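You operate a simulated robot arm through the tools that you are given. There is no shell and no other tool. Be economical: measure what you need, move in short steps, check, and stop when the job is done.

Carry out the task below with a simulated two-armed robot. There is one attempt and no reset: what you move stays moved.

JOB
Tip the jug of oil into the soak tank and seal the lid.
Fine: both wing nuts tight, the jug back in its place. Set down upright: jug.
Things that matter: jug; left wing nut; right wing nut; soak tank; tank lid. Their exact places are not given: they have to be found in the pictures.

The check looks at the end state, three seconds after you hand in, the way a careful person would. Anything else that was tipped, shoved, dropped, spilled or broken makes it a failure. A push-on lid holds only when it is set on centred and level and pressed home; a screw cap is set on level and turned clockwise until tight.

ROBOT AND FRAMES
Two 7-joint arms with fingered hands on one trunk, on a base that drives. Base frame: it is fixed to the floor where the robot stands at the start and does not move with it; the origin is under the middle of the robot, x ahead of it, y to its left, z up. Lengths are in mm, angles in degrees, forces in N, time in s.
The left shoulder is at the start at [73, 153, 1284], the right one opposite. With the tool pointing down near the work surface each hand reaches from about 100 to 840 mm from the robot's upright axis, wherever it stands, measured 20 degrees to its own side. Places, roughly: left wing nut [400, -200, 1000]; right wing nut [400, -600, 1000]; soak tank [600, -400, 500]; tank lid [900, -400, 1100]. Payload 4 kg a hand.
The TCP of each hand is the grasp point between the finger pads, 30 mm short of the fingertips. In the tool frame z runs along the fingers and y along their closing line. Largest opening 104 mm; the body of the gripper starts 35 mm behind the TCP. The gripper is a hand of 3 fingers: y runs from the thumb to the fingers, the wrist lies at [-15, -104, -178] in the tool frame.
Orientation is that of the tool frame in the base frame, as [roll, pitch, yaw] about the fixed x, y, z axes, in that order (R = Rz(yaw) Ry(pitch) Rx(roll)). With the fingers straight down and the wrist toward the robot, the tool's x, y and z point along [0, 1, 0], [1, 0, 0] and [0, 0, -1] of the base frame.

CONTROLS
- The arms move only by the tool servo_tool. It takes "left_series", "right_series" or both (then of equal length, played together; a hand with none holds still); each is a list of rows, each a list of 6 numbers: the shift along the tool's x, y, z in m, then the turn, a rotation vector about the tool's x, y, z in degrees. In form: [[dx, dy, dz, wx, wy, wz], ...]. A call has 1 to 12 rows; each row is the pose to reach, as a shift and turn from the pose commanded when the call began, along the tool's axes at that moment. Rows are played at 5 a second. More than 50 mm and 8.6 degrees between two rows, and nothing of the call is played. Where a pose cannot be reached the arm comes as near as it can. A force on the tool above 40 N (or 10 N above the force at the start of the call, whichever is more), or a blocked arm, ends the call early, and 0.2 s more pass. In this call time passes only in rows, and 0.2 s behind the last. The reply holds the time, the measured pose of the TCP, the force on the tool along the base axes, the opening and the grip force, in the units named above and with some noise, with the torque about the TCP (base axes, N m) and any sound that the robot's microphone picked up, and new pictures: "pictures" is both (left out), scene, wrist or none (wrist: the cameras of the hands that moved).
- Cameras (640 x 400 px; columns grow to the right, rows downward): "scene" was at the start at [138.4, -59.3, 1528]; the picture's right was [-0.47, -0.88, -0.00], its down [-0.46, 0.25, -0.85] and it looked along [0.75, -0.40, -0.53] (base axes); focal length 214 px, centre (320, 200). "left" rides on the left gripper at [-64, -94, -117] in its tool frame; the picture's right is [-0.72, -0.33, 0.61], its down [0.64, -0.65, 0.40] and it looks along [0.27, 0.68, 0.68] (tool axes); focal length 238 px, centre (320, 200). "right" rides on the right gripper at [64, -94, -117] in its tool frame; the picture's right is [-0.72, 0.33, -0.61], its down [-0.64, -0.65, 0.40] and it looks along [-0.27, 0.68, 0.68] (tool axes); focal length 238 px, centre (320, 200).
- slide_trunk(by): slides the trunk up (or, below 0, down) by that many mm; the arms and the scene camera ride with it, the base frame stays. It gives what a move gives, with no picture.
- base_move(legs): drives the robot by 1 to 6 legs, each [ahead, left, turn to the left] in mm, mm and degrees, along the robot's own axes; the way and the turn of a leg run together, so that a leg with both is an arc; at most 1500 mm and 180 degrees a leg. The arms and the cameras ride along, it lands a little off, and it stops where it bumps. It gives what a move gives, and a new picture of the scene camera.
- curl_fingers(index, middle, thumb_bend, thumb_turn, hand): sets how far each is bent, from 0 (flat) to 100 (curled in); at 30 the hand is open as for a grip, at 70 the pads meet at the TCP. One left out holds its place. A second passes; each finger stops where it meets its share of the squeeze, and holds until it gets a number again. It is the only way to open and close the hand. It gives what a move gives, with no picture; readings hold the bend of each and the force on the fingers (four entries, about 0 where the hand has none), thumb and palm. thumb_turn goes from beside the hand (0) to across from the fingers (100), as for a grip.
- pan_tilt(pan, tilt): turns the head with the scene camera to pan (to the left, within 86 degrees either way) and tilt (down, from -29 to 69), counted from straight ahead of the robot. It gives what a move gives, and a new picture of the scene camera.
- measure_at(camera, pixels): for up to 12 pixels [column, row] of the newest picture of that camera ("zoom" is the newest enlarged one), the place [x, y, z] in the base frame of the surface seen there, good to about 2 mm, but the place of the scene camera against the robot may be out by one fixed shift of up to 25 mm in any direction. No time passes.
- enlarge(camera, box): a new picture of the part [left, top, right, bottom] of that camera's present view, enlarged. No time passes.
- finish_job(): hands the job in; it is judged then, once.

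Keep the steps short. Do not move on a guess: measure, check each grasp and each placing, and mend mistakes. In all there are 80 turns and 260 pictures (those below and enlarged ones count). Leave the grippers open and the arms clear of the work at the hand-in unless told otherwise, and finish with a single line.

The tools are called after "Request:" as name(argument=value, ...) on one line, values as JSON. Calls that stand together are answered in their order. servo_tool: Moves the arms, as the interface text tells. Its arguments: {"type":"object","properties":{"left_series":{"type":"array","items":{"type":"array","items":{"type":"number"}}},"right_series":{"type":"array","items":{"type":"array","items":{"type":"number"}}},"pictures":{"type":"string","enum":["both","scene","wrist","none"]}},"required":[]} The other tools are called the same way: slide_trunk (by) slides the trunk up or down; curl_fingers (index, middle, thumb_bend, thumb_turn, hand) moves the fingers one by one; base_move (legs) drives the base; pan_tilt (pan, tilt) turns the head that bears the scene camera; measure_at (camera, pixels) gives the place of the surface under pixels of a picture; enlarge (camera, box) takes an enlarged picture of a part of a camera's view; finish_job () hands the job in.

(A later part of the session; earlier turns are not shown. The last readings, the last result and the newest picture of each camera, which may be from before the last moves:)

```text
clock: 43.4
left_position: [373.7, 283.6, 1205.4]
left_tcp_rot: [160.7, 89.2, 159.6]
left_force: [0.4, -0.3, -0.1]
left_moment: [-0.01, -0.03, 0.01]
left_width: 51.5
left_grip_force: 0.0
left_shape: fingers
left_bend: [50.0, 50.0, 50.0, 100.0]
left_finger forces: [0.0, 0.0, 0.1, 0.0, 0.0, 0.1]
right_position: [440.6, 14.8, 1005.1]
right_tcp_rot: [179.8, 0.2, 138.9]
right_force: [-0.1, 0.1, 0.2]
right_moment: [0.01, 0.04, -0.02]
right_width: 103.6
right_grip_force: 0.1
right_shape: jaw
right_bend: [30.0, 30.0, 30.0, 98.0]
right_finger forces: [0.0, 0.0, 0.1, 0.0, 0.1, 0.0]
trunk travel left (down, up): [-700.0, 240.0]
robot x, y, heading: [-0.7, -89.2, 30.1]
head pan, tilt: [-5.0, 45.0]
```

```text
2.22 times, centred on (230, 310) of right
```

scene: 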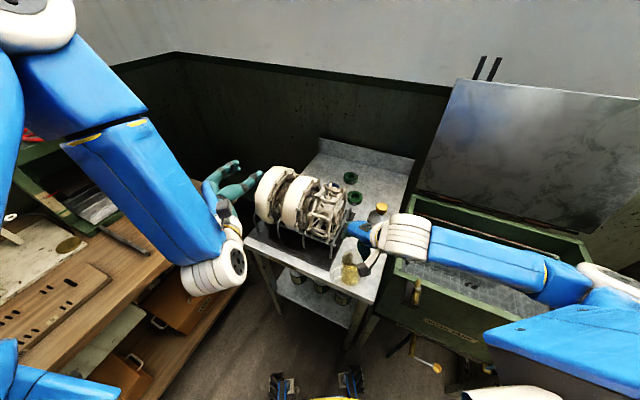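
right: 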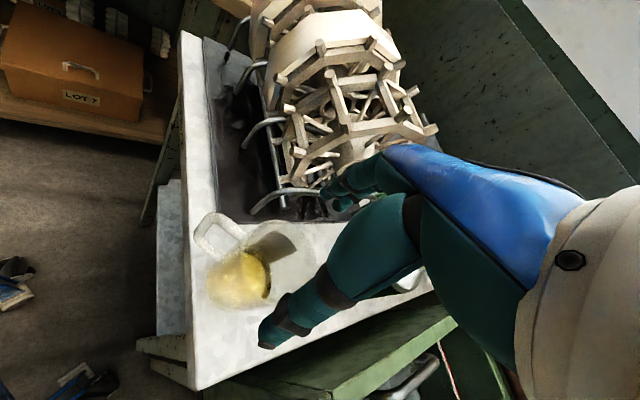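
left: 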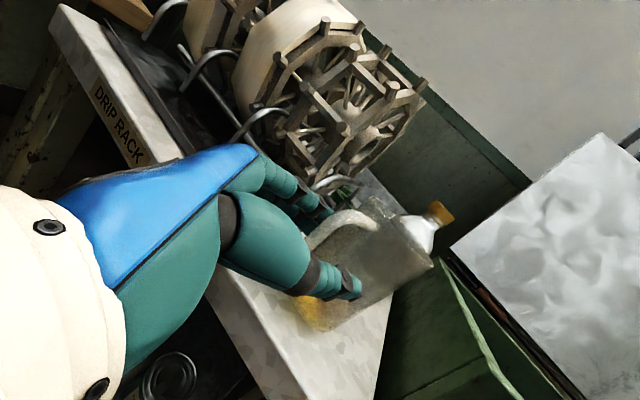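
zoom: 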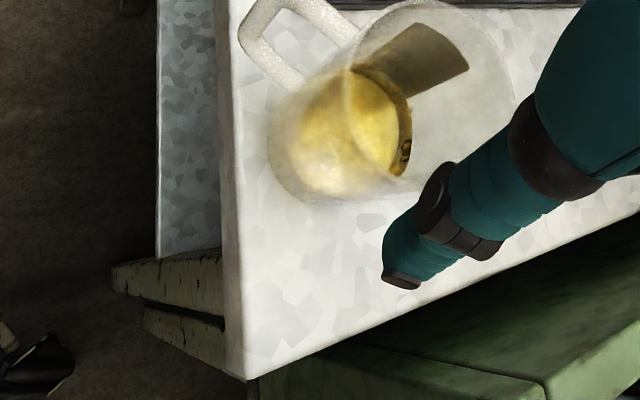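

Request:
measure_at(camera="right", pixels=[[266, 341], [262, 325], [285, 322], [340, 190], [345, 205], [326, 190], [362, 193]])

Request:
measure_at(camera="scene", pixels=[[342, 226], [338, 232], [343, 208], [338, 240]])

```text
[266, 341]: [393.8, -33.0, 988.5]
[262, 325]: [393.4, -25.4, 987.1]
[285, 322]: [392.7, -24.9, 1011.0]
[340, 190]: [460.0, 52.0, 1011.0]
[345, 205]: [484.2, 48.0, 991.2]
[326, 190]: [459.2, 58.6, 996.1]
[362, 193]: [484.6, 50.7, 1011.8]
```

```text
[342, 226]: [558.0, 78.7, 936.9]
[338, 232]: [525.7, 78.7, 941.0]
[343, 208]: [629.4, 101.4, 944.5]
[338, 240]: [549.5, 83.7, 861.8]
```

The fingers and thumb bracket the jug symmetrically. I'll lower straight down to z≈917.

Request:
servo_tool(right_series=[[0, 0, 0.03, 0, 0, 0], [0, 0, 0.055, 0, 0, 0], [0, 0, 0.075, 0, 0, 0], [0, 0, 0.088, 0, 0, 0]], pictures="both")

Request:
enlarge(camera="scene", box=[290, 190, 430, 300])

Request:
enlarge(camera="right", box=[160, 180, 400, 380])

```text
clock: 44.4
left_position: [373.8, 282.6, 1207.2]
left_tcp_rot: [156.3, 89.3, 155.0]
left_force: [0.1, -0.3, -0.3]
left_moment: [-0.02, 0.01, 0.01]
left_width: 51.5
left_grip_force: 0.1
left_shape: fingers
left_bend: [50.0, 50.0, 50.0, 100.0]
left_finger forces: [0.0, 0.0, 0.1, 0.0, 0.1, 0.1]
right_position: [437.3, 15.0, 920.0]
right_tcp_rot: [179.5, 0.3, 139.0]
right_force: [1.6, -0.4, 7.8]
right_moment: [-0.09, 0.13, 0.03]
right_width: 104.1
right_grip_force: 0.2
right_shape: jaw
right_bend: [30.0, 30.0, 30.0, 98.0]
right_finger forces: [2.9, 0.0, 0.1, 0.0, 5.3, 0.0]
trunk travel left (down, up): [-700.0, 240.0]
robot x, y, heading: [-4.2, -85.4, 29.9]
head pan, tilt: [-5.0, 45.0]
```

scene: 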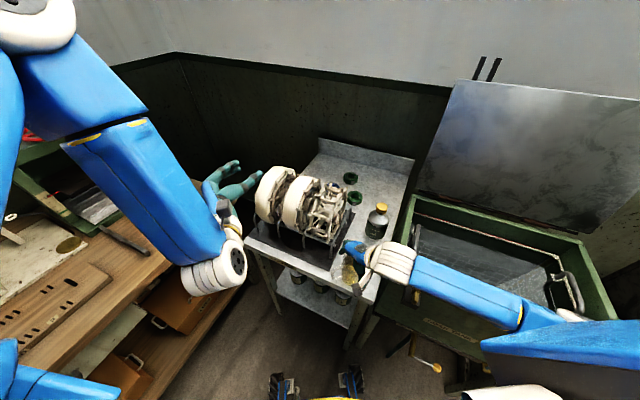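
right: 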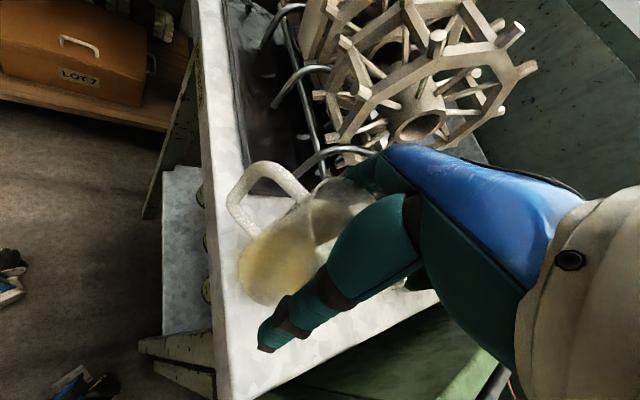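

```text
3.64 times, centred on (360, 245) of scene
```

zoom: 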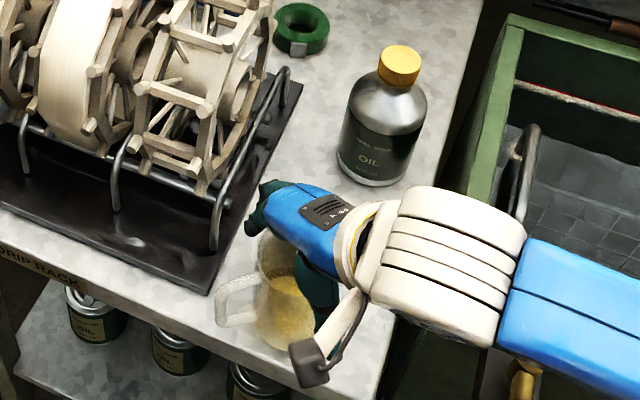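

```text
2.00 times, centred on (280, 280) of right
```

zoom: 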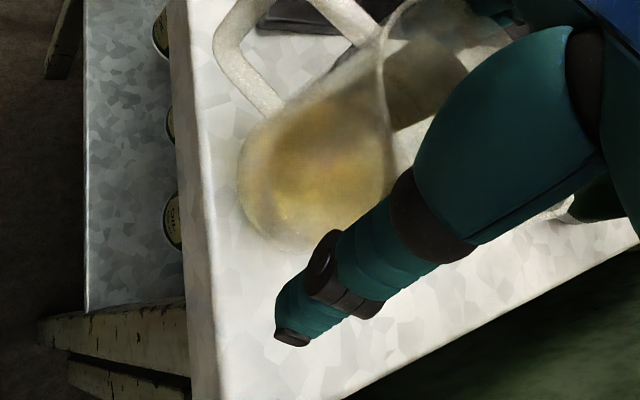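

There's light contact (8 N, on index and thumb base) at z=920, so I'm at the bottom of the approach. I'll back up 4 mm and close on the body.

Request:
servo_tool(right_series=[[0, 0, -0.006, 0, 0, 0]], pictures="none")

Request:
curl_fingers(hand="right", index=65, middle=65, thumb_bend=65)

Request:
enlarge(camera="right", box=[160, 180, 400, 380])

Request:
enlarge(camera="scene", box=[310, 210, 430, 300])

```text
clock: 44.8
left_position: [376.2, 283.7, 1205.5]
left_tcp_rot: [165.2, 89.2, 164.0]
left_force: [0.4, -0.2, 0.1]
left_moment: [0.0, 0.0, 0.02]
left_width: 51.6
left_grip_force: 0.1
left_shape: fingers
left_bend: [50.0, 50.0, 50.0, 100.0]
left_finger forces: [0.0, 0.0, 0.0, 0.0, 0.1, 0.0]
right_position: [440.2, 16.2, 923.0]
right_tcp_rot: [179.9, 0.1, 139.0]
right_force: [-0.4, 0.3, -1.3]
right_moment: [-0.01, -0.03, 0.01]
right_width: 103.8
right_grip_force: 0.0
right_shape: jaw
right_bend: [30.0, 30.0, 30.0, 98.0]
right_finger forces: [0.5, 0.1, 0.1, 0.1, 0.4, 0.0]
trunk travel left (down, up): [-700.0, 240.0]
robot x, y, heading: [-3.6, -85.4, 30.0]
head pan, tilt: [-5.0, 45.0]
```

```text
clock: 45.8
left_position: [374.6, 283.0, 1206.7]
left_tcp_rot: [158.3, 89.3, 157.1]
left_force: [0.7, -0.3, 0.0]
left_moment: [0.02, -0.03, 0.01]
left_width: 51.5
left_grip_force: 0.0
left_shape: fingers
left_bend: [50.0, 50.0, 50.0, 100.0]
left_finger forces: [0.0, 0.0, 0.0, 0.0, 0.0, 0.0]
right_position: [438.9, 16.1, 923.6]
right_tcp_rot: [179.8, 0.1, 139.0]
right_force: [-0.3, -0.3, 1.4]
right_moment: [-0.01, -0.07, -0.01]
right_width: 69.1
right_grip_force: 30.1
right_shape: fingers
right_bend: [36.0, 50.0, 56.0, 96.0]
right_finger forces: [19.5, 8.5, 0.0, 0.0, 32.3, 0.1]
trunk travel left (down, up): [-700.0, 240.0]
robot x, y, heading: [-1.5, -86.7, 30.4]
head pan, tilt: [-5.0, 45.0]
```

```text
2.00 times, centred on (280, 280) of right
```

zoom: 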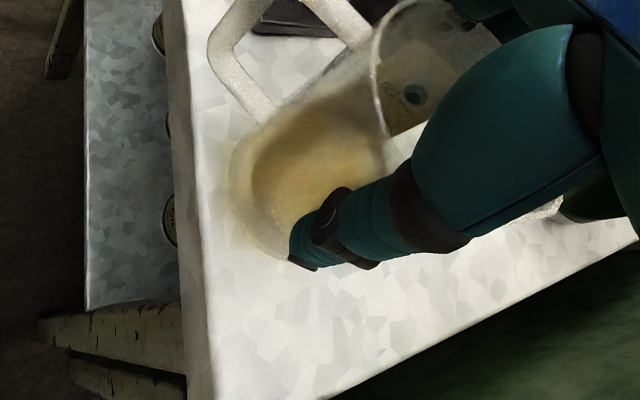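

```text
4.44 times, centred on (370, 255) of scene
```

zoom: 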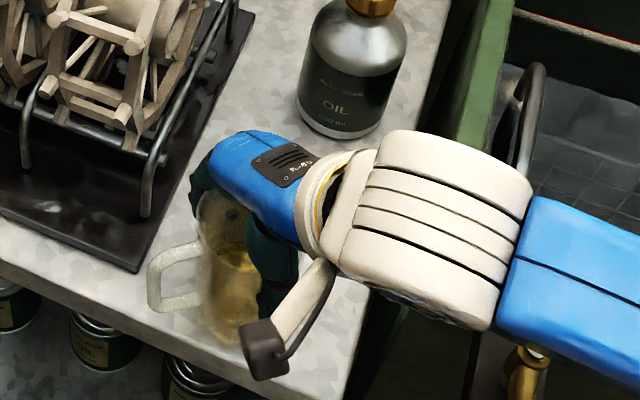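

That's a firm grip: 30 N at width 69. I'll lift slowly 25 mm and check.

Request:
servo_tool(right_series=[[0, 0, -0.008, 0, 0, 0], [0, 0, -0.016, 0, 0, 0], [0, 0, -0.025, 0, 0, 0]], pictures="both")

Request:
enlarge(camera="right", box=[160, 180, 400, 380])

Request:
enlarge(camera="scene", box=[310, 210, 430, 300])

```text
clock: 46.6
left_position: [374.6, 283.2, 1205.6]
left_tcp_rot: [160.4, 89.2, 159.1]
left_force: [-0.3, 0.8, -0.3]
left_moment: [0.02, -0.01, -0.02]
left_width: 51.3
left_grip_force: 0.1
left_shape: fingers
left_bend: [50.0, 50.0, 50.0, 100.0]
left_finger forces: [0.2, 0.0, 0.1, 0.0, 0.1, 0.1]
right_position: [439.6, 14.9, 949.1]
right_tcp_rot: [179.9, 0.2, 138.9]
right_force: [0.2, -0.1, -1.5]
right_moment: [-0.02, -0.03, 0.02]
right_width: 69.1
right_grip_force: 29.3
right_shape: fingers
right_bend: [36.0, 50.0, 56.0, 96.0]
right_finger forces: [18.9, 8.2, 0.0, 0.0, 30.8, 0.0]
trunk travel left (down, up): [-700.0, 240.0]
robot x, y, heading: [-3.9, -91.3, 30.0]
head pan, tilt: [-5.0, 45.0]
```

scene: 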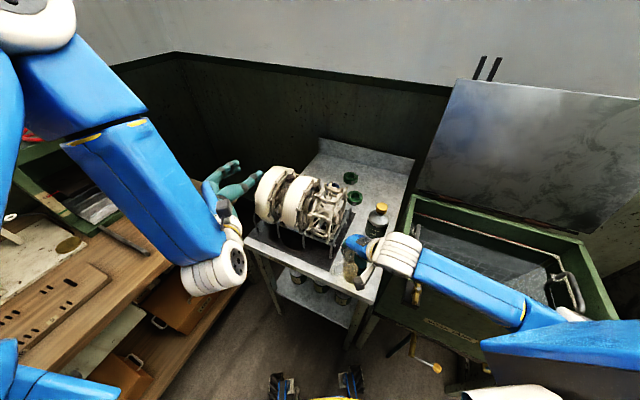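
right: 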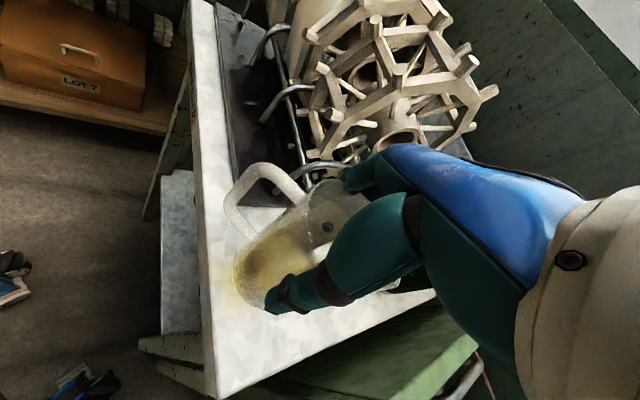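

```text
2.00 times, centred on (280, 280) of right
```

zoom: 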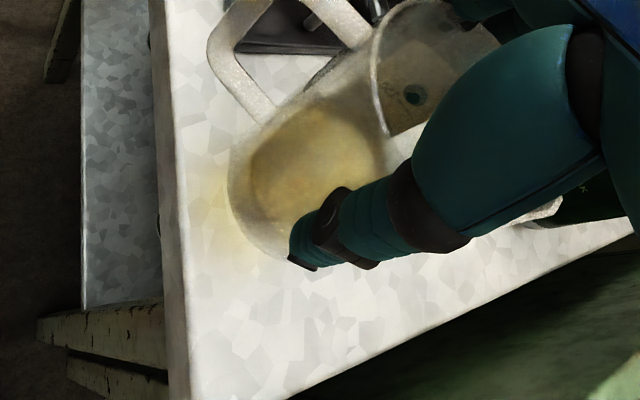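

```text
4.44 times, centred on (370, 255) of scene
```

zoom: 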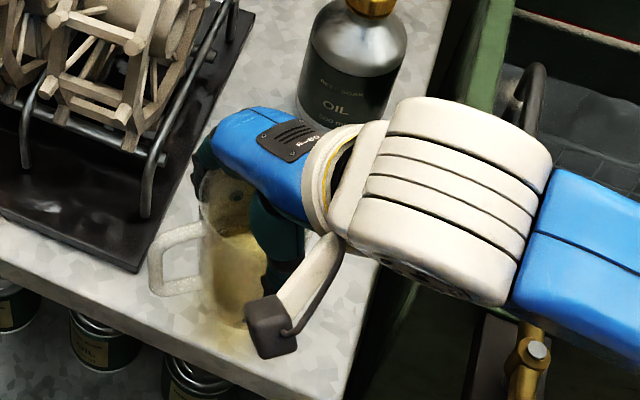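

The jug lifts cleanly with the hand. I'll raise it to TCP z≈1150, which keeps the jug bottom above the wing nuts and bottle, and then turn the base back to heading 0, swinging the jug toward the tank.

Request:
servo_tool(right_series=[[0, 0, -0.03, 0, 0, 0], [0, 0, -0.065, 0, 0, 0], [0, 0, -0.1, 0, 0, 0], [0, 0, -0.135, 0, 0, 0], [0, 0, -0.17, 0, 0, 0], [0, 0, -0.2, 0, 0, 0]], pictures="none")

Request:
base_move(legs=[[0, 0, -15], [0, 0, -15]])

```text
clock: 48.0
left_position: [375.8, 282.8, 1204.9]
left_tcp_rot: [162.8, 89.3, 161.4]
left_force: [0.4, -0.2, 0.6]
left_moment: [0.02, -0.02, -0.02]
left_width: 51.3
left_grip_force: 0.0
left_shape: fingers
left_bend: [50.0, 50.0, 50.0, 100.0]
left_finger forces: [0.0, 0.0, 0.0, 0.0, 0.0, 0.1]
right_position: [435.8, 18.4, 1149.4]
right_tcp_rot: [179.8, 0.2, 139.1]
right_force: [-0.4, -0.4, -1.8]
right_moment: [-0.03, 0.0, 0.02]
right_width: 69.1
right_grip_force: 27.0
right_shape: fingers
right_bend: [36.0, 50.0, 56.0, 96.0]
right_finger forces: [17.3, 8.1, 0.1, 0.0, 28.2, 0.0]
trunk travel left (down, up): [-700.0, 240.0]
robot x, y, heading: [-0.7, -85.8, 30.0]
head pan, tilt: [-5.0, 45.0]
```

```text
clock: 50.2
left_position: [510.3, 54.3, 1205.1]
left_tcp_rot: [-169.4, 89.4, 159.4]
left_force: [0.1, 0.1, -1.2]
left_moment: [-0.01, 0.01, -0.05]
left_width: 51.4
left_grip_force: 0.1
left_shape: fingers
left_bend: [50.0, 50.0, 50.0, 100.0]
left_finger forces: [0.0, 0.0, 0.1, 0.0, 0.0, 0.1]
right_position: [431.2, -208.8, 1149.1]
right_tcp_rot: [179.9, 0.5, 109.1]
right_force: [-0.6, 0.5, -1.0]
right_moment: [-0.05, 0.01, 0.0]
right_width: 68.8
right_grip_force: 26.3
right_shape: fingers
right_bend: [36.0, 50.0, 56.0, 96.0]
right_finger forces: [16.6, 7.9, 0.0, 0.1, 27.3, 0.0]
trunk travel left (down, up): [-700.0, 240.0]
robot x, y, heading: [-1.8, -87.2, -0.2]
head pan, tilt: [-5.0, 45.0]
```

scene: 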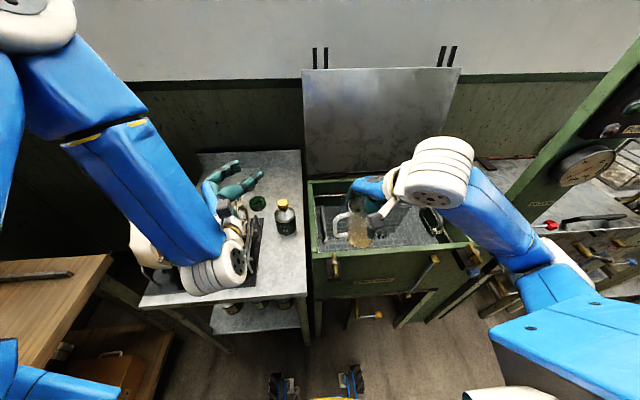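

The jug is above the tank's front and held steady. I'll move to about (620, -290, 1100) and yaw 19° so the spout points to -y.

Request:
servo_tool(right_series=[[-0.0276, 0.0304, 0.01, 0, 0, 3.8], [-0.0552, 0.0608, 0.02, 0, 0, 7.6], [-0.0828, 0.0912, 0.03, 0, 0, 11.4], [-0.1104, 0.1216, 0.04, 0, 0, 15.2], [-0.138, 0.152, 0.049, 0, 0, 19]], pictures="both")

Request:
enlarge(camera="scene", box=[300, 150, 500, 280])

```text
clock: 51.4
left_position: [510.3, 44.6, 1206.2]
left_tcp_rot: [162.2, 89.1, 131.0]
left_force: [-0.5, 0.0, -0.1]
left_moment: [0.01, 0.05, -0.01]
left_width: 51.5
left_grip_force: 0.0
left_shape: fingers
left_bend: [50.0, 50.0, 50.0, 100.0]
left_finger forces: [0.0, 0.0, 0.0, 0.1, 0.0, 0.0]
right_position: [620.5, -297.4, 1102.4]
right_tcp_rot: [179.8, 0.0, 89.9]
right_force: [-0.7, 0.6, -1.5]
right_moment: [0.03, 0.01, 0.01]
right_width: 68.6
right_grip_force: 25.5
right_shape: fingers
right_bend: [36.0, 50.0, 56.0, 96.0]
right_finger forces: [16.0, 8.0, 0.0, 0.1, 26.4, 0.0]
trunk travel left (down, up): [-700.0, 240.0]
robot x, y, heading: [0.0, -85.8, 0.0]
head pan, tilt: [-5.0, 45.0]
```

scene: 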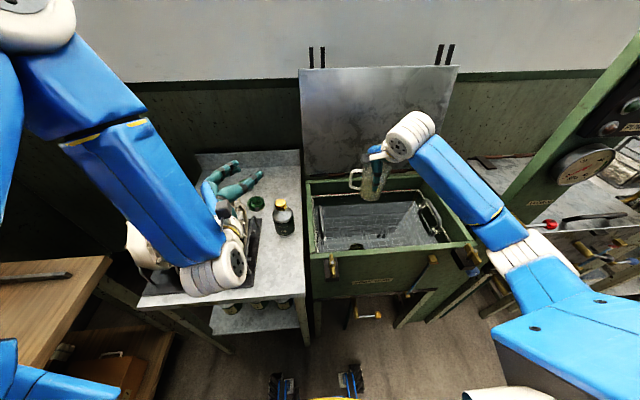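
right: 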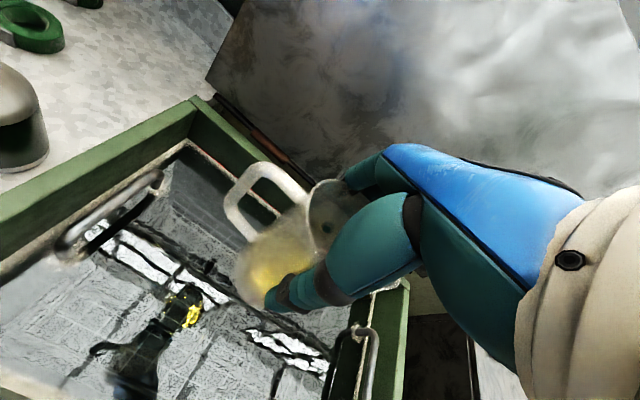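

```text
3.08 times, centred on (400, 215) of scene
```

zoom: 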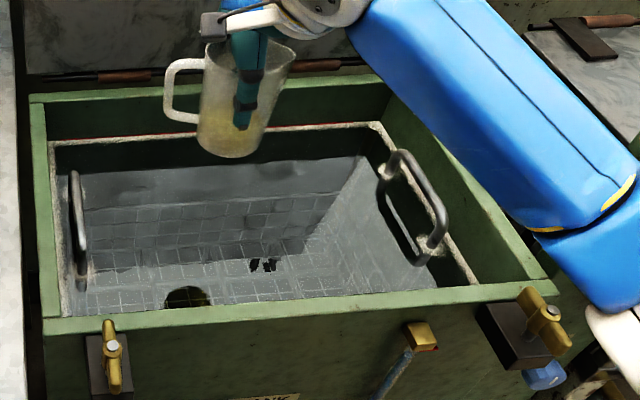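

The jug is over the tank with its spout to the right. I'll start tipping by rotating about tool y to 60°.

Request:
servo_tool(right_series=[[0, 0, 0, 0, 7.5, 0], [0, 0, 0, 0, 15, 0], [0, 0, 0, 0, 22.5, 0], [0, 0, 0, 0, 30, 0], [0, 0, 0, 0, 37.5, 0], [0, 0, 0, 0, 45, 0], [0, 0, 0, 0, 52.5, 0], [0, 0, 0, 0, 60, 0]], pictures="both")

Request:
enlarge(camera="scene", box=[300, 130, 500, 280])

```text
clock: 53.2
left_position: [509.2, 46.7, 1206.8]
left_tcp_rot: [157.5, 89.2, 126.3]
left_force: [-0.8, -0.3, -0.1]
left_moment: [-0.01, 0.03, 0.01]
left_width: 51.5
left_grip_force: 0.1
left_shape: fingers
left_bend: [50.0, 50.0, 50.0, 100.0]
left_finger forces: [0.0, 0.0, 0.0, 0.0, 0.0, 0.0]
right_position: [616.6, -295.9, 1102.3]
right_tcp_rot: [179.3, -60.0, 90.5]
right_force: [-0.1, 0.7, -1.3]
right_moment: [-0.06, 0.0, -0.04]
right_width: 68.8
right_grip_force: 24.9
right_shape: fingers
right_bend: [36.0, 50.0, 56.0, 96.0]
right_finger forces: [15.9, 8.1, 0.0, 0.1, 25.9, 0.0]
trunk travel left (down, up): [-700.0, 240.0]
robot x, y, heading: [-6.4, -86.8, 0.0]
head pan, tilt: [-5.0, 45.0]
```

scene: 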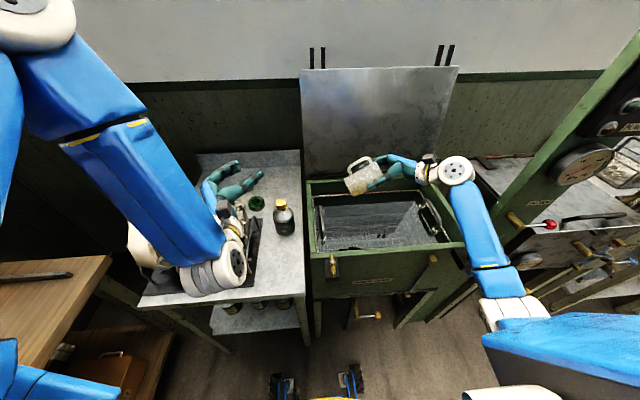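
right: 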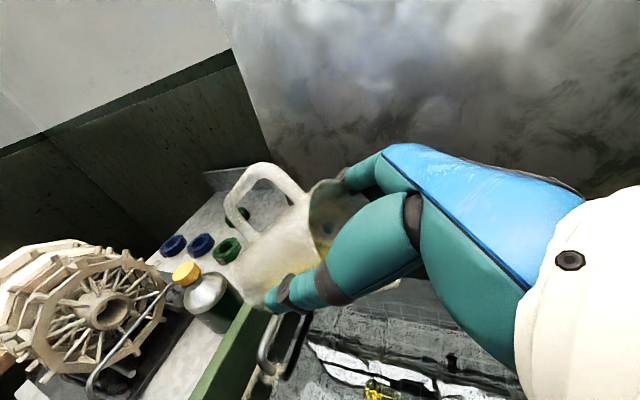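

```text
2.67 times, centred on (400, 205) of scene
```

zoom: 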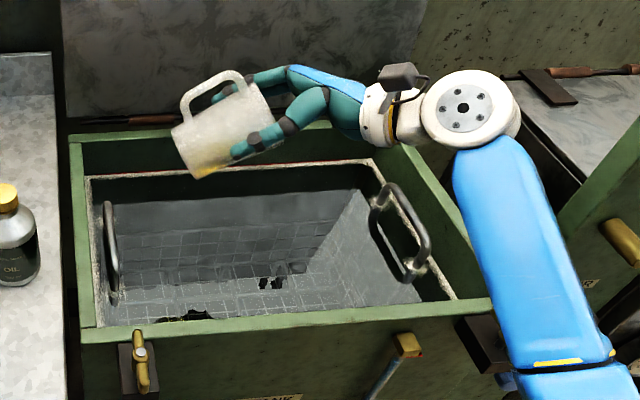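

Oil remains in the low corner, so I'll continue to 95° while rising 60 mm to keep the wrist clear of the rim.

Request:
servo_tool(right_series=[[0.017, 0, -0.01, 0, 0, 0], [0.035, 0, -0.02, 0, 7, 0], [0.052, 0, -0.03, 0, 14, 0], [0.052, 0, -0.03, 0, 21, 0], [0.052, 0, -0.03, 0, 28, 0], [0.052, 0, -0.03, 0, 35, 0], [0.052, 0, -0.03, 0, 35, 0]], pictures="both")

Request:
enlarge(camera="scene", box=[300, 130, 500, 280])

```text
clock: 54.8
left_position: [508.3, 45.6, 1206.1]
left_tcp_rot: [166.1, 89.3, 134.9]
left_force: [1.0, -0.6, -0.2]
left_moment: [-0.01, -0.02, -0.01]
left_width: 51.4
left_grip_force: 0.1
left_shape: fingers
left_bend: [50.0, 50.0, 50.0, 100.0]
left_finger forces: [0.1, 0.0, 0.0, 0.0, 0.1, 0.0]
right_position: [616.7, -295.1, 1161.2]
right_tcp_rot: [2.3, -84.9, -92.3]
right_force: [-0.1, -1.4, -0.6]
right_moment: [-0.01, 0.0, 0.0]
right_width: 68.9
right_grip_force: 24.5
right_shape: fingers
right_bend: [36.0, 50.0, 56.0, 96.0]
right_finger forces: [15.9, 8.0, 0.1, 0.0, 25.8, 0.1]
trunk travel left (down, up): [-700.0, 240.0]
robot x, y, heading: [-2.7, -85.6, 0.1]
head pan, tilt: [-5.0, 45.0]
```

scene: 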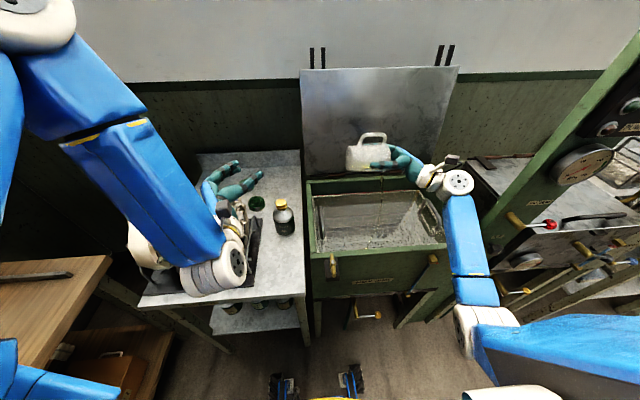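
right: 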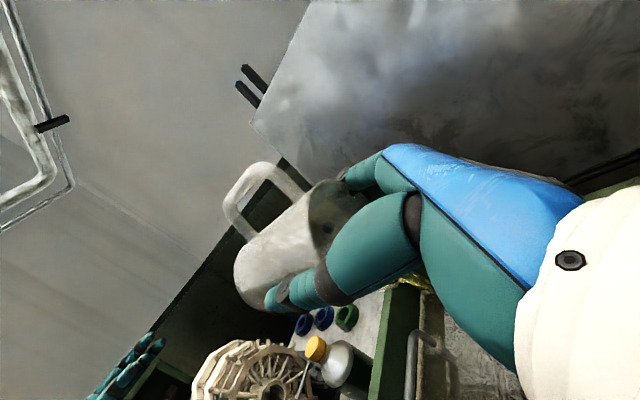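

```text
2.67 times, centred on (400, 205) of scene
```

zoom: 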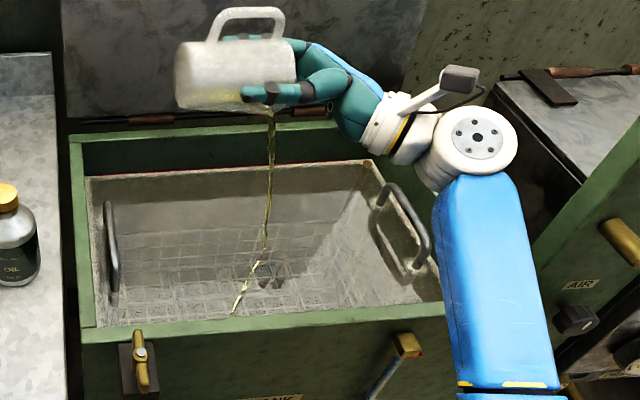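

Oil streams down into the tank. I'll tip slowly further, about 22° more, and hold.

Request:
servo_tool(right_series=[[0, 0, 0, 0, 0, 0], [0, 0, 0, 0, 3, 0], [0, 0, 0, 0, 6, 0], [0, 0, 0, 0, 9, 0], [0, 0, 0, 0, 12, 0], [0, 0, 0, 0, 15, 0], [0, 0, 0, 0, 18, 0], [0, 0, 0, 0, 22, 0], [0, 0, 0, 0, 22, 0], [0, 0, 0, 0, 22, 0], [0, 0, 0, 0, 22, 0], [0, 0, 0, 0, 22, 0]], pictures="both")

Request:
enlarge(camera="scene", box=[300, 130, 500, 280])

```text
clock: 57.4
left_position: [508.1, 46.2, 1206.5]
left_tcp_rot: [161.5, 89.2, 130.3]
left_force: [0.4, -0.5, 0.3]
left_moment: [-0.01, -0.02, -0.02]
left_width: 51.5
left_grip_force: 0.2
left_shape: fingers
left_bend: [50.0, 50.0, 50.0, 100.0]
left_finger forces: [0.1, 0.0, 0.1, 0.0, 0.1, 0.0]
right_position: [615.8, -294.6, 1161.6]
right_tcp_rot: [0.9, -63.2, -90.8]
right_force: [0.7, -0.2, -0.4]
right_moment: [-0.03, 0.07, 0.0]
right_width: 68.6
right_grip_force: 24.8
right_shape: fingers
right_bend: [36.0, 50.0, 56.0, 96.0]
right_finger forces: [15.9, 8.0, 0.0, 0.0, 25.7, 0.0]
trunk travel left (down, up): [-700.0, 240.0]
robot x, y, heading: [-3.5, -85.1, 0.1]
head pan, tilt: [-5.0, 45.0]
```

scene: 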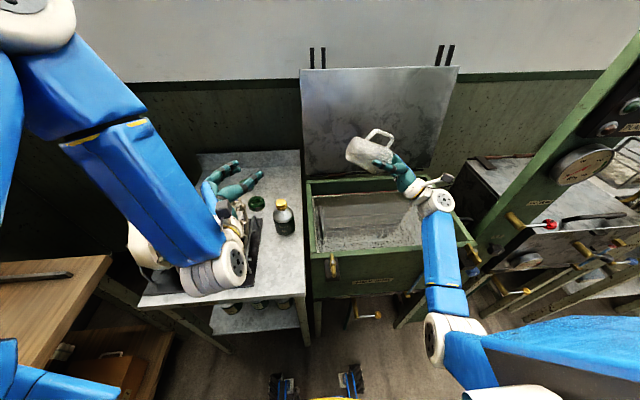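
right: 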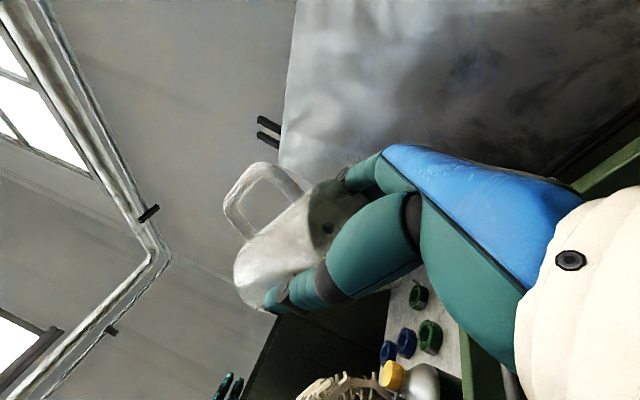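

```text
2.67 times, centred on (400, 205) of scene
```

zoom: 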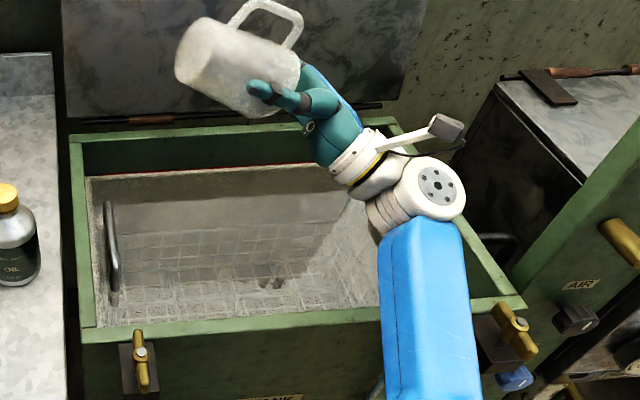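

The jug is empty. I'll rotate it back upright: 102° now, and the rest combined with the return move.

Request:
servo_tool(right_series=[[0, 0, 0, 0, -8.5, 0], [0, 0, 0, 0, -17, 0], [0, 0, 0, 0, -25.5, 0], [0, 0, 0, 0, -34, 0], [0, 0, 0, 0, -42.5, 0], [0, 0, 0, 0, -51, 0], [0, 0, 0, 0, -59.5, 0], [0, 0, 0, 0, -68, 0], [0, 0, 0, 0, -76.5, 0], [0, 0, 0, 0, -85, 0], [0, 0, 0, 0, -93.5, 0], [0, 0, 0, 0, -102, 0]], pictures="none")

Request:
servo_tool(right_series=[[0, 0, 0, 0, -7.5, 0], [0, 0, 0, 0, -15, 0]], pictures="scene")

```text
clock: 60.0
left_position: [507.8, 45.7, 1206.5]
left_tcp_rot: [166.6, 89.3, 135.4]
left_force: [-0.1, 0.1, 0.2]
left_moment: [-0.02, -0.02, -0.01]
left_width: 51.4
left_grip_force: 0.0
left_shape: fingers
left_bend: [50.0, 50.0, 50.0, 100.0]
left_finger forces: [0.0, 0.0, 0.0, 0.0, 0.1, 0.0]
right_position: [616.9, -295.7, 1162.0]
right_tcp_rot: [179.7, -14.9, 90.0]
right_force: [0.3, 0.2, -0.5]
right_moment: [-0.01, -0.02, 0.0]
right_width: 68.5
right_grip_force: 25.1
right_shape: fingers
right_bend: [36.0, 50.0, 56.0, 96.0]
right_finger forces: [15.6, 7.9, 0.1, 0.1, 25.1, 0.0]
trunk travel left (down, up): [-700.0, 240.0]
robot x, y, heading: [1.5, -86.7, -0.1]
head pan, tilt: [-5.0, 45.0]
```

```text
clock: 60.6
left_position: [509.6, 45.8, 1205.3]
left_tcp_rot: [164.6, 89.3, 133.4]
left_force: [0.4, -0.9, -0.6]
left_moment: [0.03, -0.03, -0.04]
left_width: 51.4
left_grip_force: 0.1
left_shape: fingers
left_bend: [50.0, 50.0, 50.0, 100.0]
left_finger forces: [0.0, 0.1, 0.0, 0.0, 0.0, 0.0]
right_position: [616.8, -294.3, 1162.9]
right_tcp_rot: [179.7, 0.2, 90.0]
right_force: [-0.3, -0.5, 0.1]
right_moment: [-0.03, -0.04, 0.0]
right_width: 68.6
right_grip_force: 24.1
right_shape: fingers
right_bend: [36.0, 50.0, 56.0, 96.0]
right_finger forces: [15.6, 7.9, 0.1, 0.0, 25.0, 0.1]
trunk travel left (down, up): [-700.0, 240.0]
robot x, y, heading: [-5.3, -87.9, 0.1]
head pan, tilt: [-5.0, 45.0]
```

scene: 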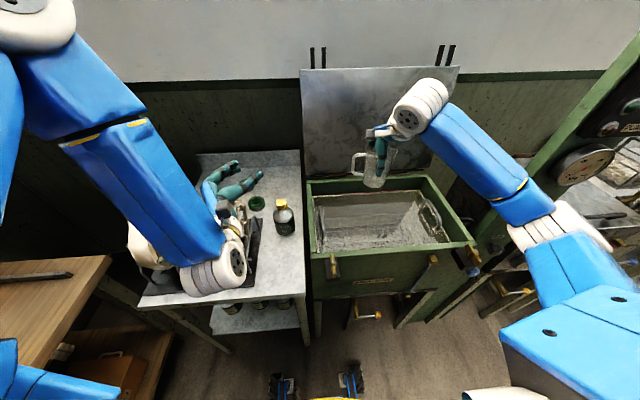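

The jug is upright and still gripped. I'll retrace: pull the arm back with a -27° turn about the tool z, and turn the base +30°.

Request:
servo_tool(right_series=[[0.017, -0.037, 0, 0, 0, -5.4], [0.034, -0.074, 0, 0, 0, -10.8], [0.051, -0.111, 0, 0, 0, -16.2], [0.068, -0.149, 0, 0, 0, -21.6], [0.085, -0.186, 0, 0, 0, -27]], pictures="none")

Request:
base_move(legs=[[0, 0, 15], [0, 0, 15]])

Request:
servo_tool(right_series=[[0, 0, 0, 0, 0, 0]], pictures="wrist")

```text
clock: 61.8
left_position: [508.0, 46.0, 1206.9]
left_tcp_rot: [147.3, 89.4, 116.1]
left_force: [0.1, 1.0, 0.7]
left_moment: [0.01, -0.01, 0.02]
left_width: 51.4
left_grip_force: 0.0
left_shape: fingers
left_bend: [50.0, 50.0, 50.0, 100.0]
left_finger forces: [0.0, 0.0, 0.1, 0.1, 0.0, 0.1]
right_position: [429.7, -209.6, 1159.9]
right_tcp_rot: [179.7, 0.3, 117.1]
right_force: [-0.2, 0.2, -1.3]
right_moment: [0.01, 0.02, 0.03]
right_width: 68.5
right_grip_force: 23.8
right_shape: fingers
right_bend: [36.0, 50.0, 56.0, 96.0]
right_finger forces: [15.5, 7.9, 0.1, 0.0, 24.9, 0.0]
trunk travel left (down, up): [-700.0, 240.0]
robot x, y, heading: [-3.4, -88.8, -0.1]
head pan, tilt: [-5.0, 45.0]
```

```text
clock: 64.0
left_position: [379.7, 276.8, 1207.8]
left_tcp_rot: [148.0, 89.0, 146.5]
left_force: [0.4, -0.8, 0.1]
left_moment: [0.01, -0.01, 0.03]
left_width: 51.6
left_grip_force: 0.0
left_shape: fingers
left_bend: [50.0, 50.0, 50.0, 100.0]
left_finger forces: [0.1, 0.0, 0.1, 0.0, 0.0, 0.0]
right_position: [438.4, 16.1, 1158.7]
right_tcp_rot: [179.6, -0.1, 146.9]
right_force: [0.4, -1.3, -1.3]
right_moment: [0.02, 0.05, 0.01]
right_width: 68.5
right_grip_force: 23.9
right_shape: fingers
right_bend: [36.0, 50.0, 56.0, 96.0]
right_finger forces: [15.4, 7.8, 0.0, 0.1, 24.4, 0.0]
trunk travel left (down, up): [-700.0, 240.0]
robot x, y, heading: [-2.4, -85.7, 29.9]
head pan, tilt: [-5.0, 45.0]
```

scene: 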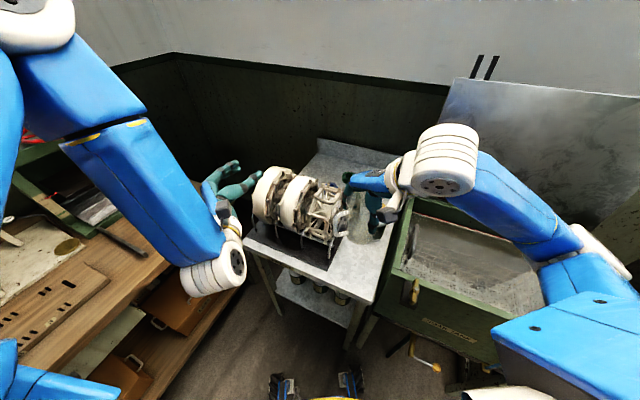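

```text
clock: 64.4
left_position: [371.1, 286.3, 1207.0]
left_tcp_rot: [174.6, 89.6, 173.2]
left_force: [-0.6, -0.1, 0.3]
left_moment: [0.01, 0.01, 0.01]
left_width: 51.5
left_grip_force: 0.0
left_shape: fingers
left_bend: [50.0, 50.0, 50.0, 100.0]
left_finger forces: [0.1, 0.0, 0.0, 0.0, 0.0, 0.0]
right_position: [430.6, 24.3, 1161.3]
right_tcp_rot: [179.8, 0.5, 147.0]
right_force: [-0.1, 0.6, -1.3]
right_moment: [-0.02, -0.02, 0.0]
right_width: 68.5
right_grip_force: 23.7
right_shape: fingers
right_bend: [36.0, 50.0, 56.0, 96.0]
right_finger forces: [15.4, 8.0, 0.1, 0.1, 24.5, 0.0]
trunk travel left (down, up): [-700.0, 240.0]
robot x, y, heading: [-0.6, -91.0, 29.9]
head pan, tilt: [-5.0, 45.0]
```

right: 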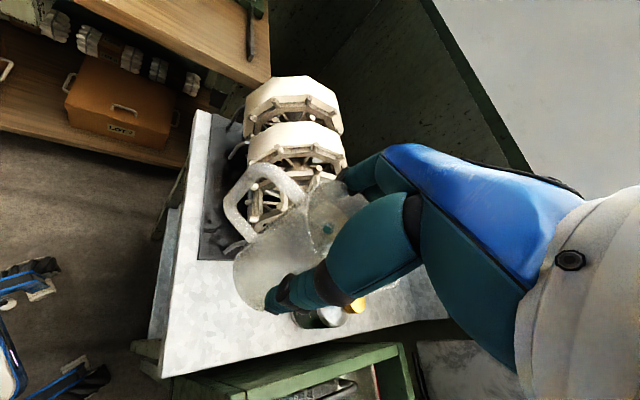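

Next I'll move over the original spot (484, 1) and lower to z≈932, which is 8 mm above set-down.

Request:
servo_tool(right_series=[[-0.029, 0.005, 0.02, 0, 0, 0], [-0.0575, 0.0096, 0.04, 0, 0, 0], [-0.0575, 0.0096, 0.085, 0, 0, 0], [-0.0575, 0.0096, 0.13, 0, 0, 0], [-0.0575, 0.0096, 0.17, 0, 0, 0], [-0.0575, 0.0096, 0.205, 0, 0, 0], [-0.0575, 0.0096, 0.229, 0, 0, 0]], pictures="both")

Request:
enlarge(camera="scene", box=[310, 190, 430, 280])

```text
clock: 66.0
left_position: [373.3, 280.4, 1207.1]
left_tcp_rot: [150.0, 89.3, 148.6]
left_force: [0.0, -0.8, 0.1]
left_moment: [0.02, 0.02, 0.02]
left_width: 51.4
left_grip_force: 0.0
left_shape: fingers
left_bend: [50.0, 50.0, 50.0, 100.0]
left_finger forces: [0.0, 0.0, 0.0, 0.0, 0.0, 0.0]
right_position: [489.5, -3.1, 933.2]
right_tcp_rot: [179.7, 0.3, 146.9]
right_force: [0.3, 1.0, -0.9]
right_moment: [-0.02, 0.0, 0.01]
right_width: 68.1
right_grip_force: 23.3
right_shape: fingers
right_bend: [37.0, 50.0, 56.0, 96.0]
right_finger forces: [15.0, 7.8, 0.0, 0.0, 23.7, 0.0]
trunk travel left (down, up): [-700.0, 240.0]
robot x, y, heading: [-2.0, -87.2, 30.0]
head pan, tilt: [-5.0, 45.0]
```

scene: 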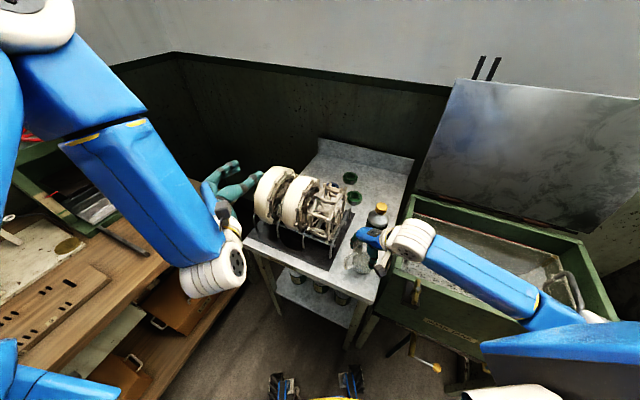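
right: 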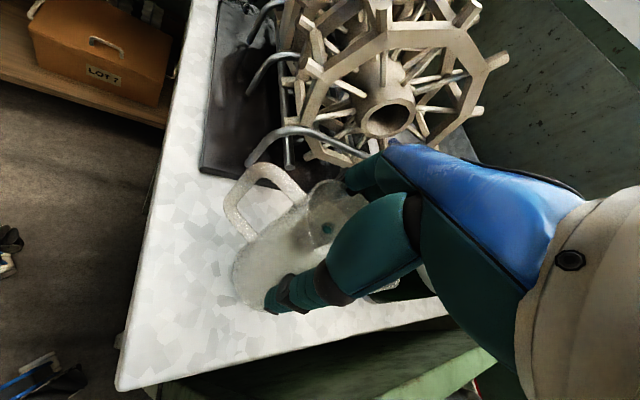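

```text
4.44 times, centred on (370, 235) of scene
```

zoom: 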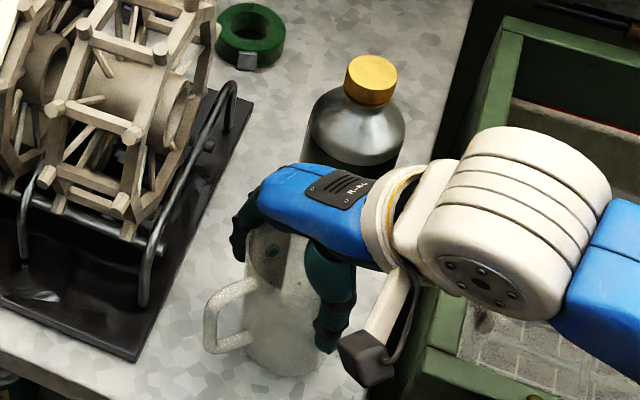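

Request:
measure_at(camera="right", pixels=[[236, 185], [229, 205], [232, 215], [240, 178], [262, 168], [240, 195]])

Request:
servo_tool(right_series=[[0, 0, 0.004, 0, 0, 0], [0, 0, 0.007, 0, 0, 0], [0, 0, 0.009, 0, 0, 0]], pictures="wrist")

```text
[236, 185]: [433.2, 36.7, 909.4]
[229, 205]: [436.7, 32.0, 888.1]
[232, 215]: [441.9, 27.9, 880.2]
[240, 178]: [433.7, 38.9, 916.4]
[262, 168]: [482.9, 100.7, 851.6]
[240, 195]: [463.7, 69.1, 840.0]
```

```text
clock: 66.8
left_position: [372.0, 279.8, 1209.4]
left_tcp_rot: [145.3, 89.5, 143.9]
left_force: [-0.7, 0.0, 0.6]
left_moment: [-0.02, -0.01, -0.01]
left_width: 51.8
left_grip_force: 0.0
left_shape: fingers
left_bend: [50.0, 50.0, 50.0, 100.0]
left_finger forces: [0.1, 0.1, 0.1, 0.0, 0.0, 0.0]
right_position: [488.3, -2.2, 925.5]
right_tcp_rot: [179.5, 0.2, 147.0]
right_force: [0.3, -1.4, 7.0]
right_moment: [0.04, -0.1, 0.0]
right_width: 67.7
right_grip_force: 24.2
right_shape: fingers
right_bend: [37.0, 50.0, 56.0, 96.0]
right_finger forces: [16.0, 8.0, 0.0, 0.0, 25.3, 0.0]
trunk travel left (down, up): [-700.0, 240.0]
robot x, y, heading: [-3.7, -87.5, 30.2]
head pan, tilt: [-5.0, 45.0]
```

right: 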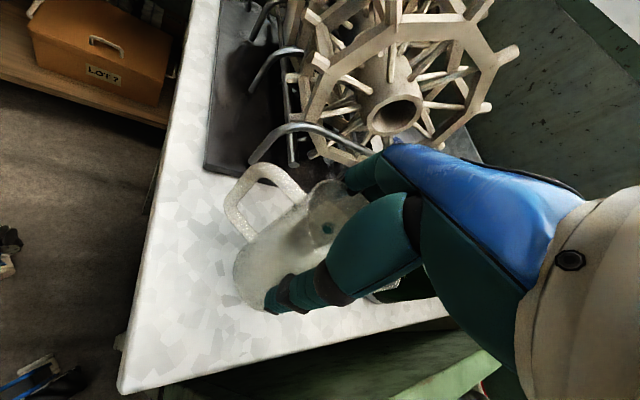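

It has touched down (7 N) within about 8 mm of the original spot. I'll lift 4 mm, shift 6 mm toward the robot, set down again and release.

Request:
servo_tool(right_series=[[0, 0, -0.005, 0, 0, 0], [0.0056, -0.0024, -0.005, 0, 0, 0], [0.0056, -0.0024, -0.001, 0, 0, 0]], pictures="none")

Request:
curl_fingers(hand="right", index=30, middle=30, thumb_bend=30)

Request:
servo_tool(right_series=[[0, 0, -0.015, 0, 0, 0], [0, 0, -0.04, 0, 0, 0], [0, 0, -0.08, 0, 0, 0], [0, 0, -0.125, 0, 0, 0], [0, 0, -0.17, 0, 0, 0], [0, 0, -0.21, 0, 0, 0]], pictures="both")

Request:
enlarge(camera="right", box=[135, 200, 295, 330])

```text
clock: 67.6
left_position: [373.0, 281.4, 1206.7]
left_tcp_rot: [146.2, 89.4, 144.8]
left_force: [-0.4, 0.9, 0.1]
left_moment: [0.01, 0.02, -0.05]
left_width: 51.2
left_grip_force: 0.0
left_shape: fingers
left_bend: [50.0, 50.0, 50.0, 100.0]
left_finger forces: [0.0, 0.0, 0.0, 0.0, 0.0, 0.1]
right_position: [482.1, -1.1, 925.5]
right_tcp_rot: [179.7, 0.3, 146.8]
right_force: [-0.3, -1.0, 3.3]
right_moment: [0.02, -0.07, 0.01]
right_width: 67.9
right_grip_force: 23.4
right_shape: fingers
right_bend: [37.0, 50.0, 56.0, 96.0]
right_finger forces: [15.4, 7.7, 0.0, 0.0, 24.6, 0.0]
trunk travel left (down, up): [-700.0, 240.0]
robot x, y, heading: [0.2, -83.8, 30.1]
head pan, tilt: [-5.0, 45.0]
```

```text
clock: 68.6
left_position: [372.8, 280.8, 1207.7]
left_tcp_rot: [154.3, 89.3, 153.0]
left_force: [0.0, 0.3, 0.4]
left_moment: [-0.02, 0.0, 0.0]
left_width: 51.5
left_grip_force: 0.0
left_shape: fingers
left_bend: [50.0, 50.0, 50.0, 100.0]
left_finger forces: [0.1, 0.0, 0.0, 0.0, 0.1, 0.0]
right_position: [482.8, -1.7, 923.7]
right_tcp_rot: [179.7, 0.3, 146.8]
right_force: [0.4, -0.3, 0.1]
right_moment: [0.01, -0.02, -0.01]
right_width: 103.1
right_grip_force: 0.1
right_shape: fingers
right_bend: [30.0, 30.0, 30.0, 97.0]
right_finger forces: [0.0, 0.1, 0.1, 0.0, 0.2, 0.0]
trunk travel left (down, up): [-700.0, 240.0]
robot x, y, heading: [0.9, -90.2, 30.0]
head pan, tilt: [-5.0, 45.0]
```

```text
clock: 70.0
left_position: [373.0, 282.3, 1207.7]
left_tcp_rot: [154.8, 89.3, 153.3]
left_force: [-0.6, -0.4, -0.2]
left_moment: [-0.02, -0.02, 0.01]
left_width: 51.2
left_grip_force: 0.1
left_shape: fingers
left_bend: [50.0, 50.0, 50.0, 100.0]
left_finger forces: [0.0, 0.1, 0.1, 0.0, 0.1, 0.0]
right_position: [483.4, -2.0, 1133.4]
right_tcp_rot: [179.8, 0.3, 146.7]
right_force: [-0.3, -0.9, -0.6]
right_moment: [0.02, -0.02, -0.01]
right_width: 103.3
right_grip_force: 0.1
right_shape: fingers
right_bend: [30.0, 30.0, 30.0, 97.0]
right_finger forces: [0.0, 0.0, 0.0, 0.1, 0.0, 0.0]
trunk travel left (down, up): [-700.0, 240.0]
robot x, y, heading: [-0.1, -87.9, 30.1]
head pan, tilt: [-5.0, 45.0]
```

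scene: 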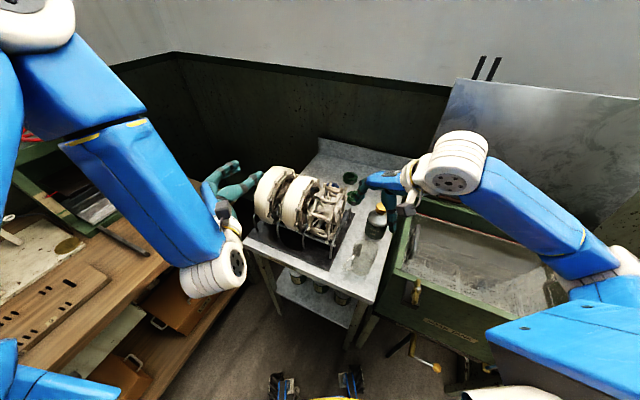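
right: 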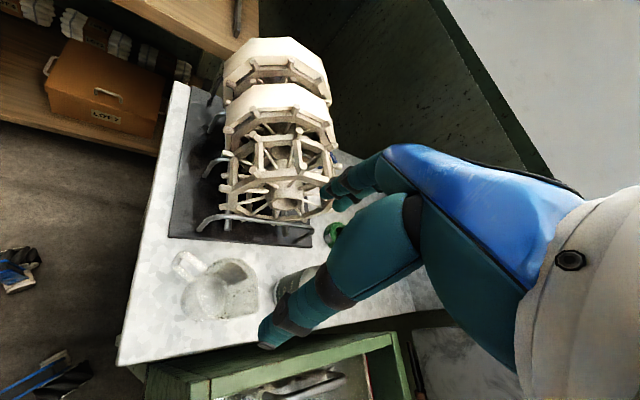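

```text
3.08 times, centred on (215, 265) of right
```

zoom: 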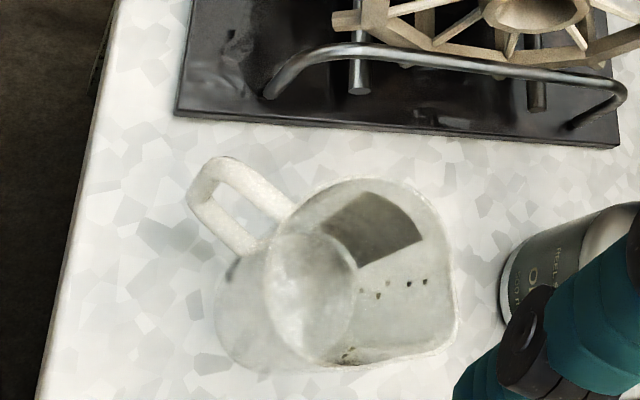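

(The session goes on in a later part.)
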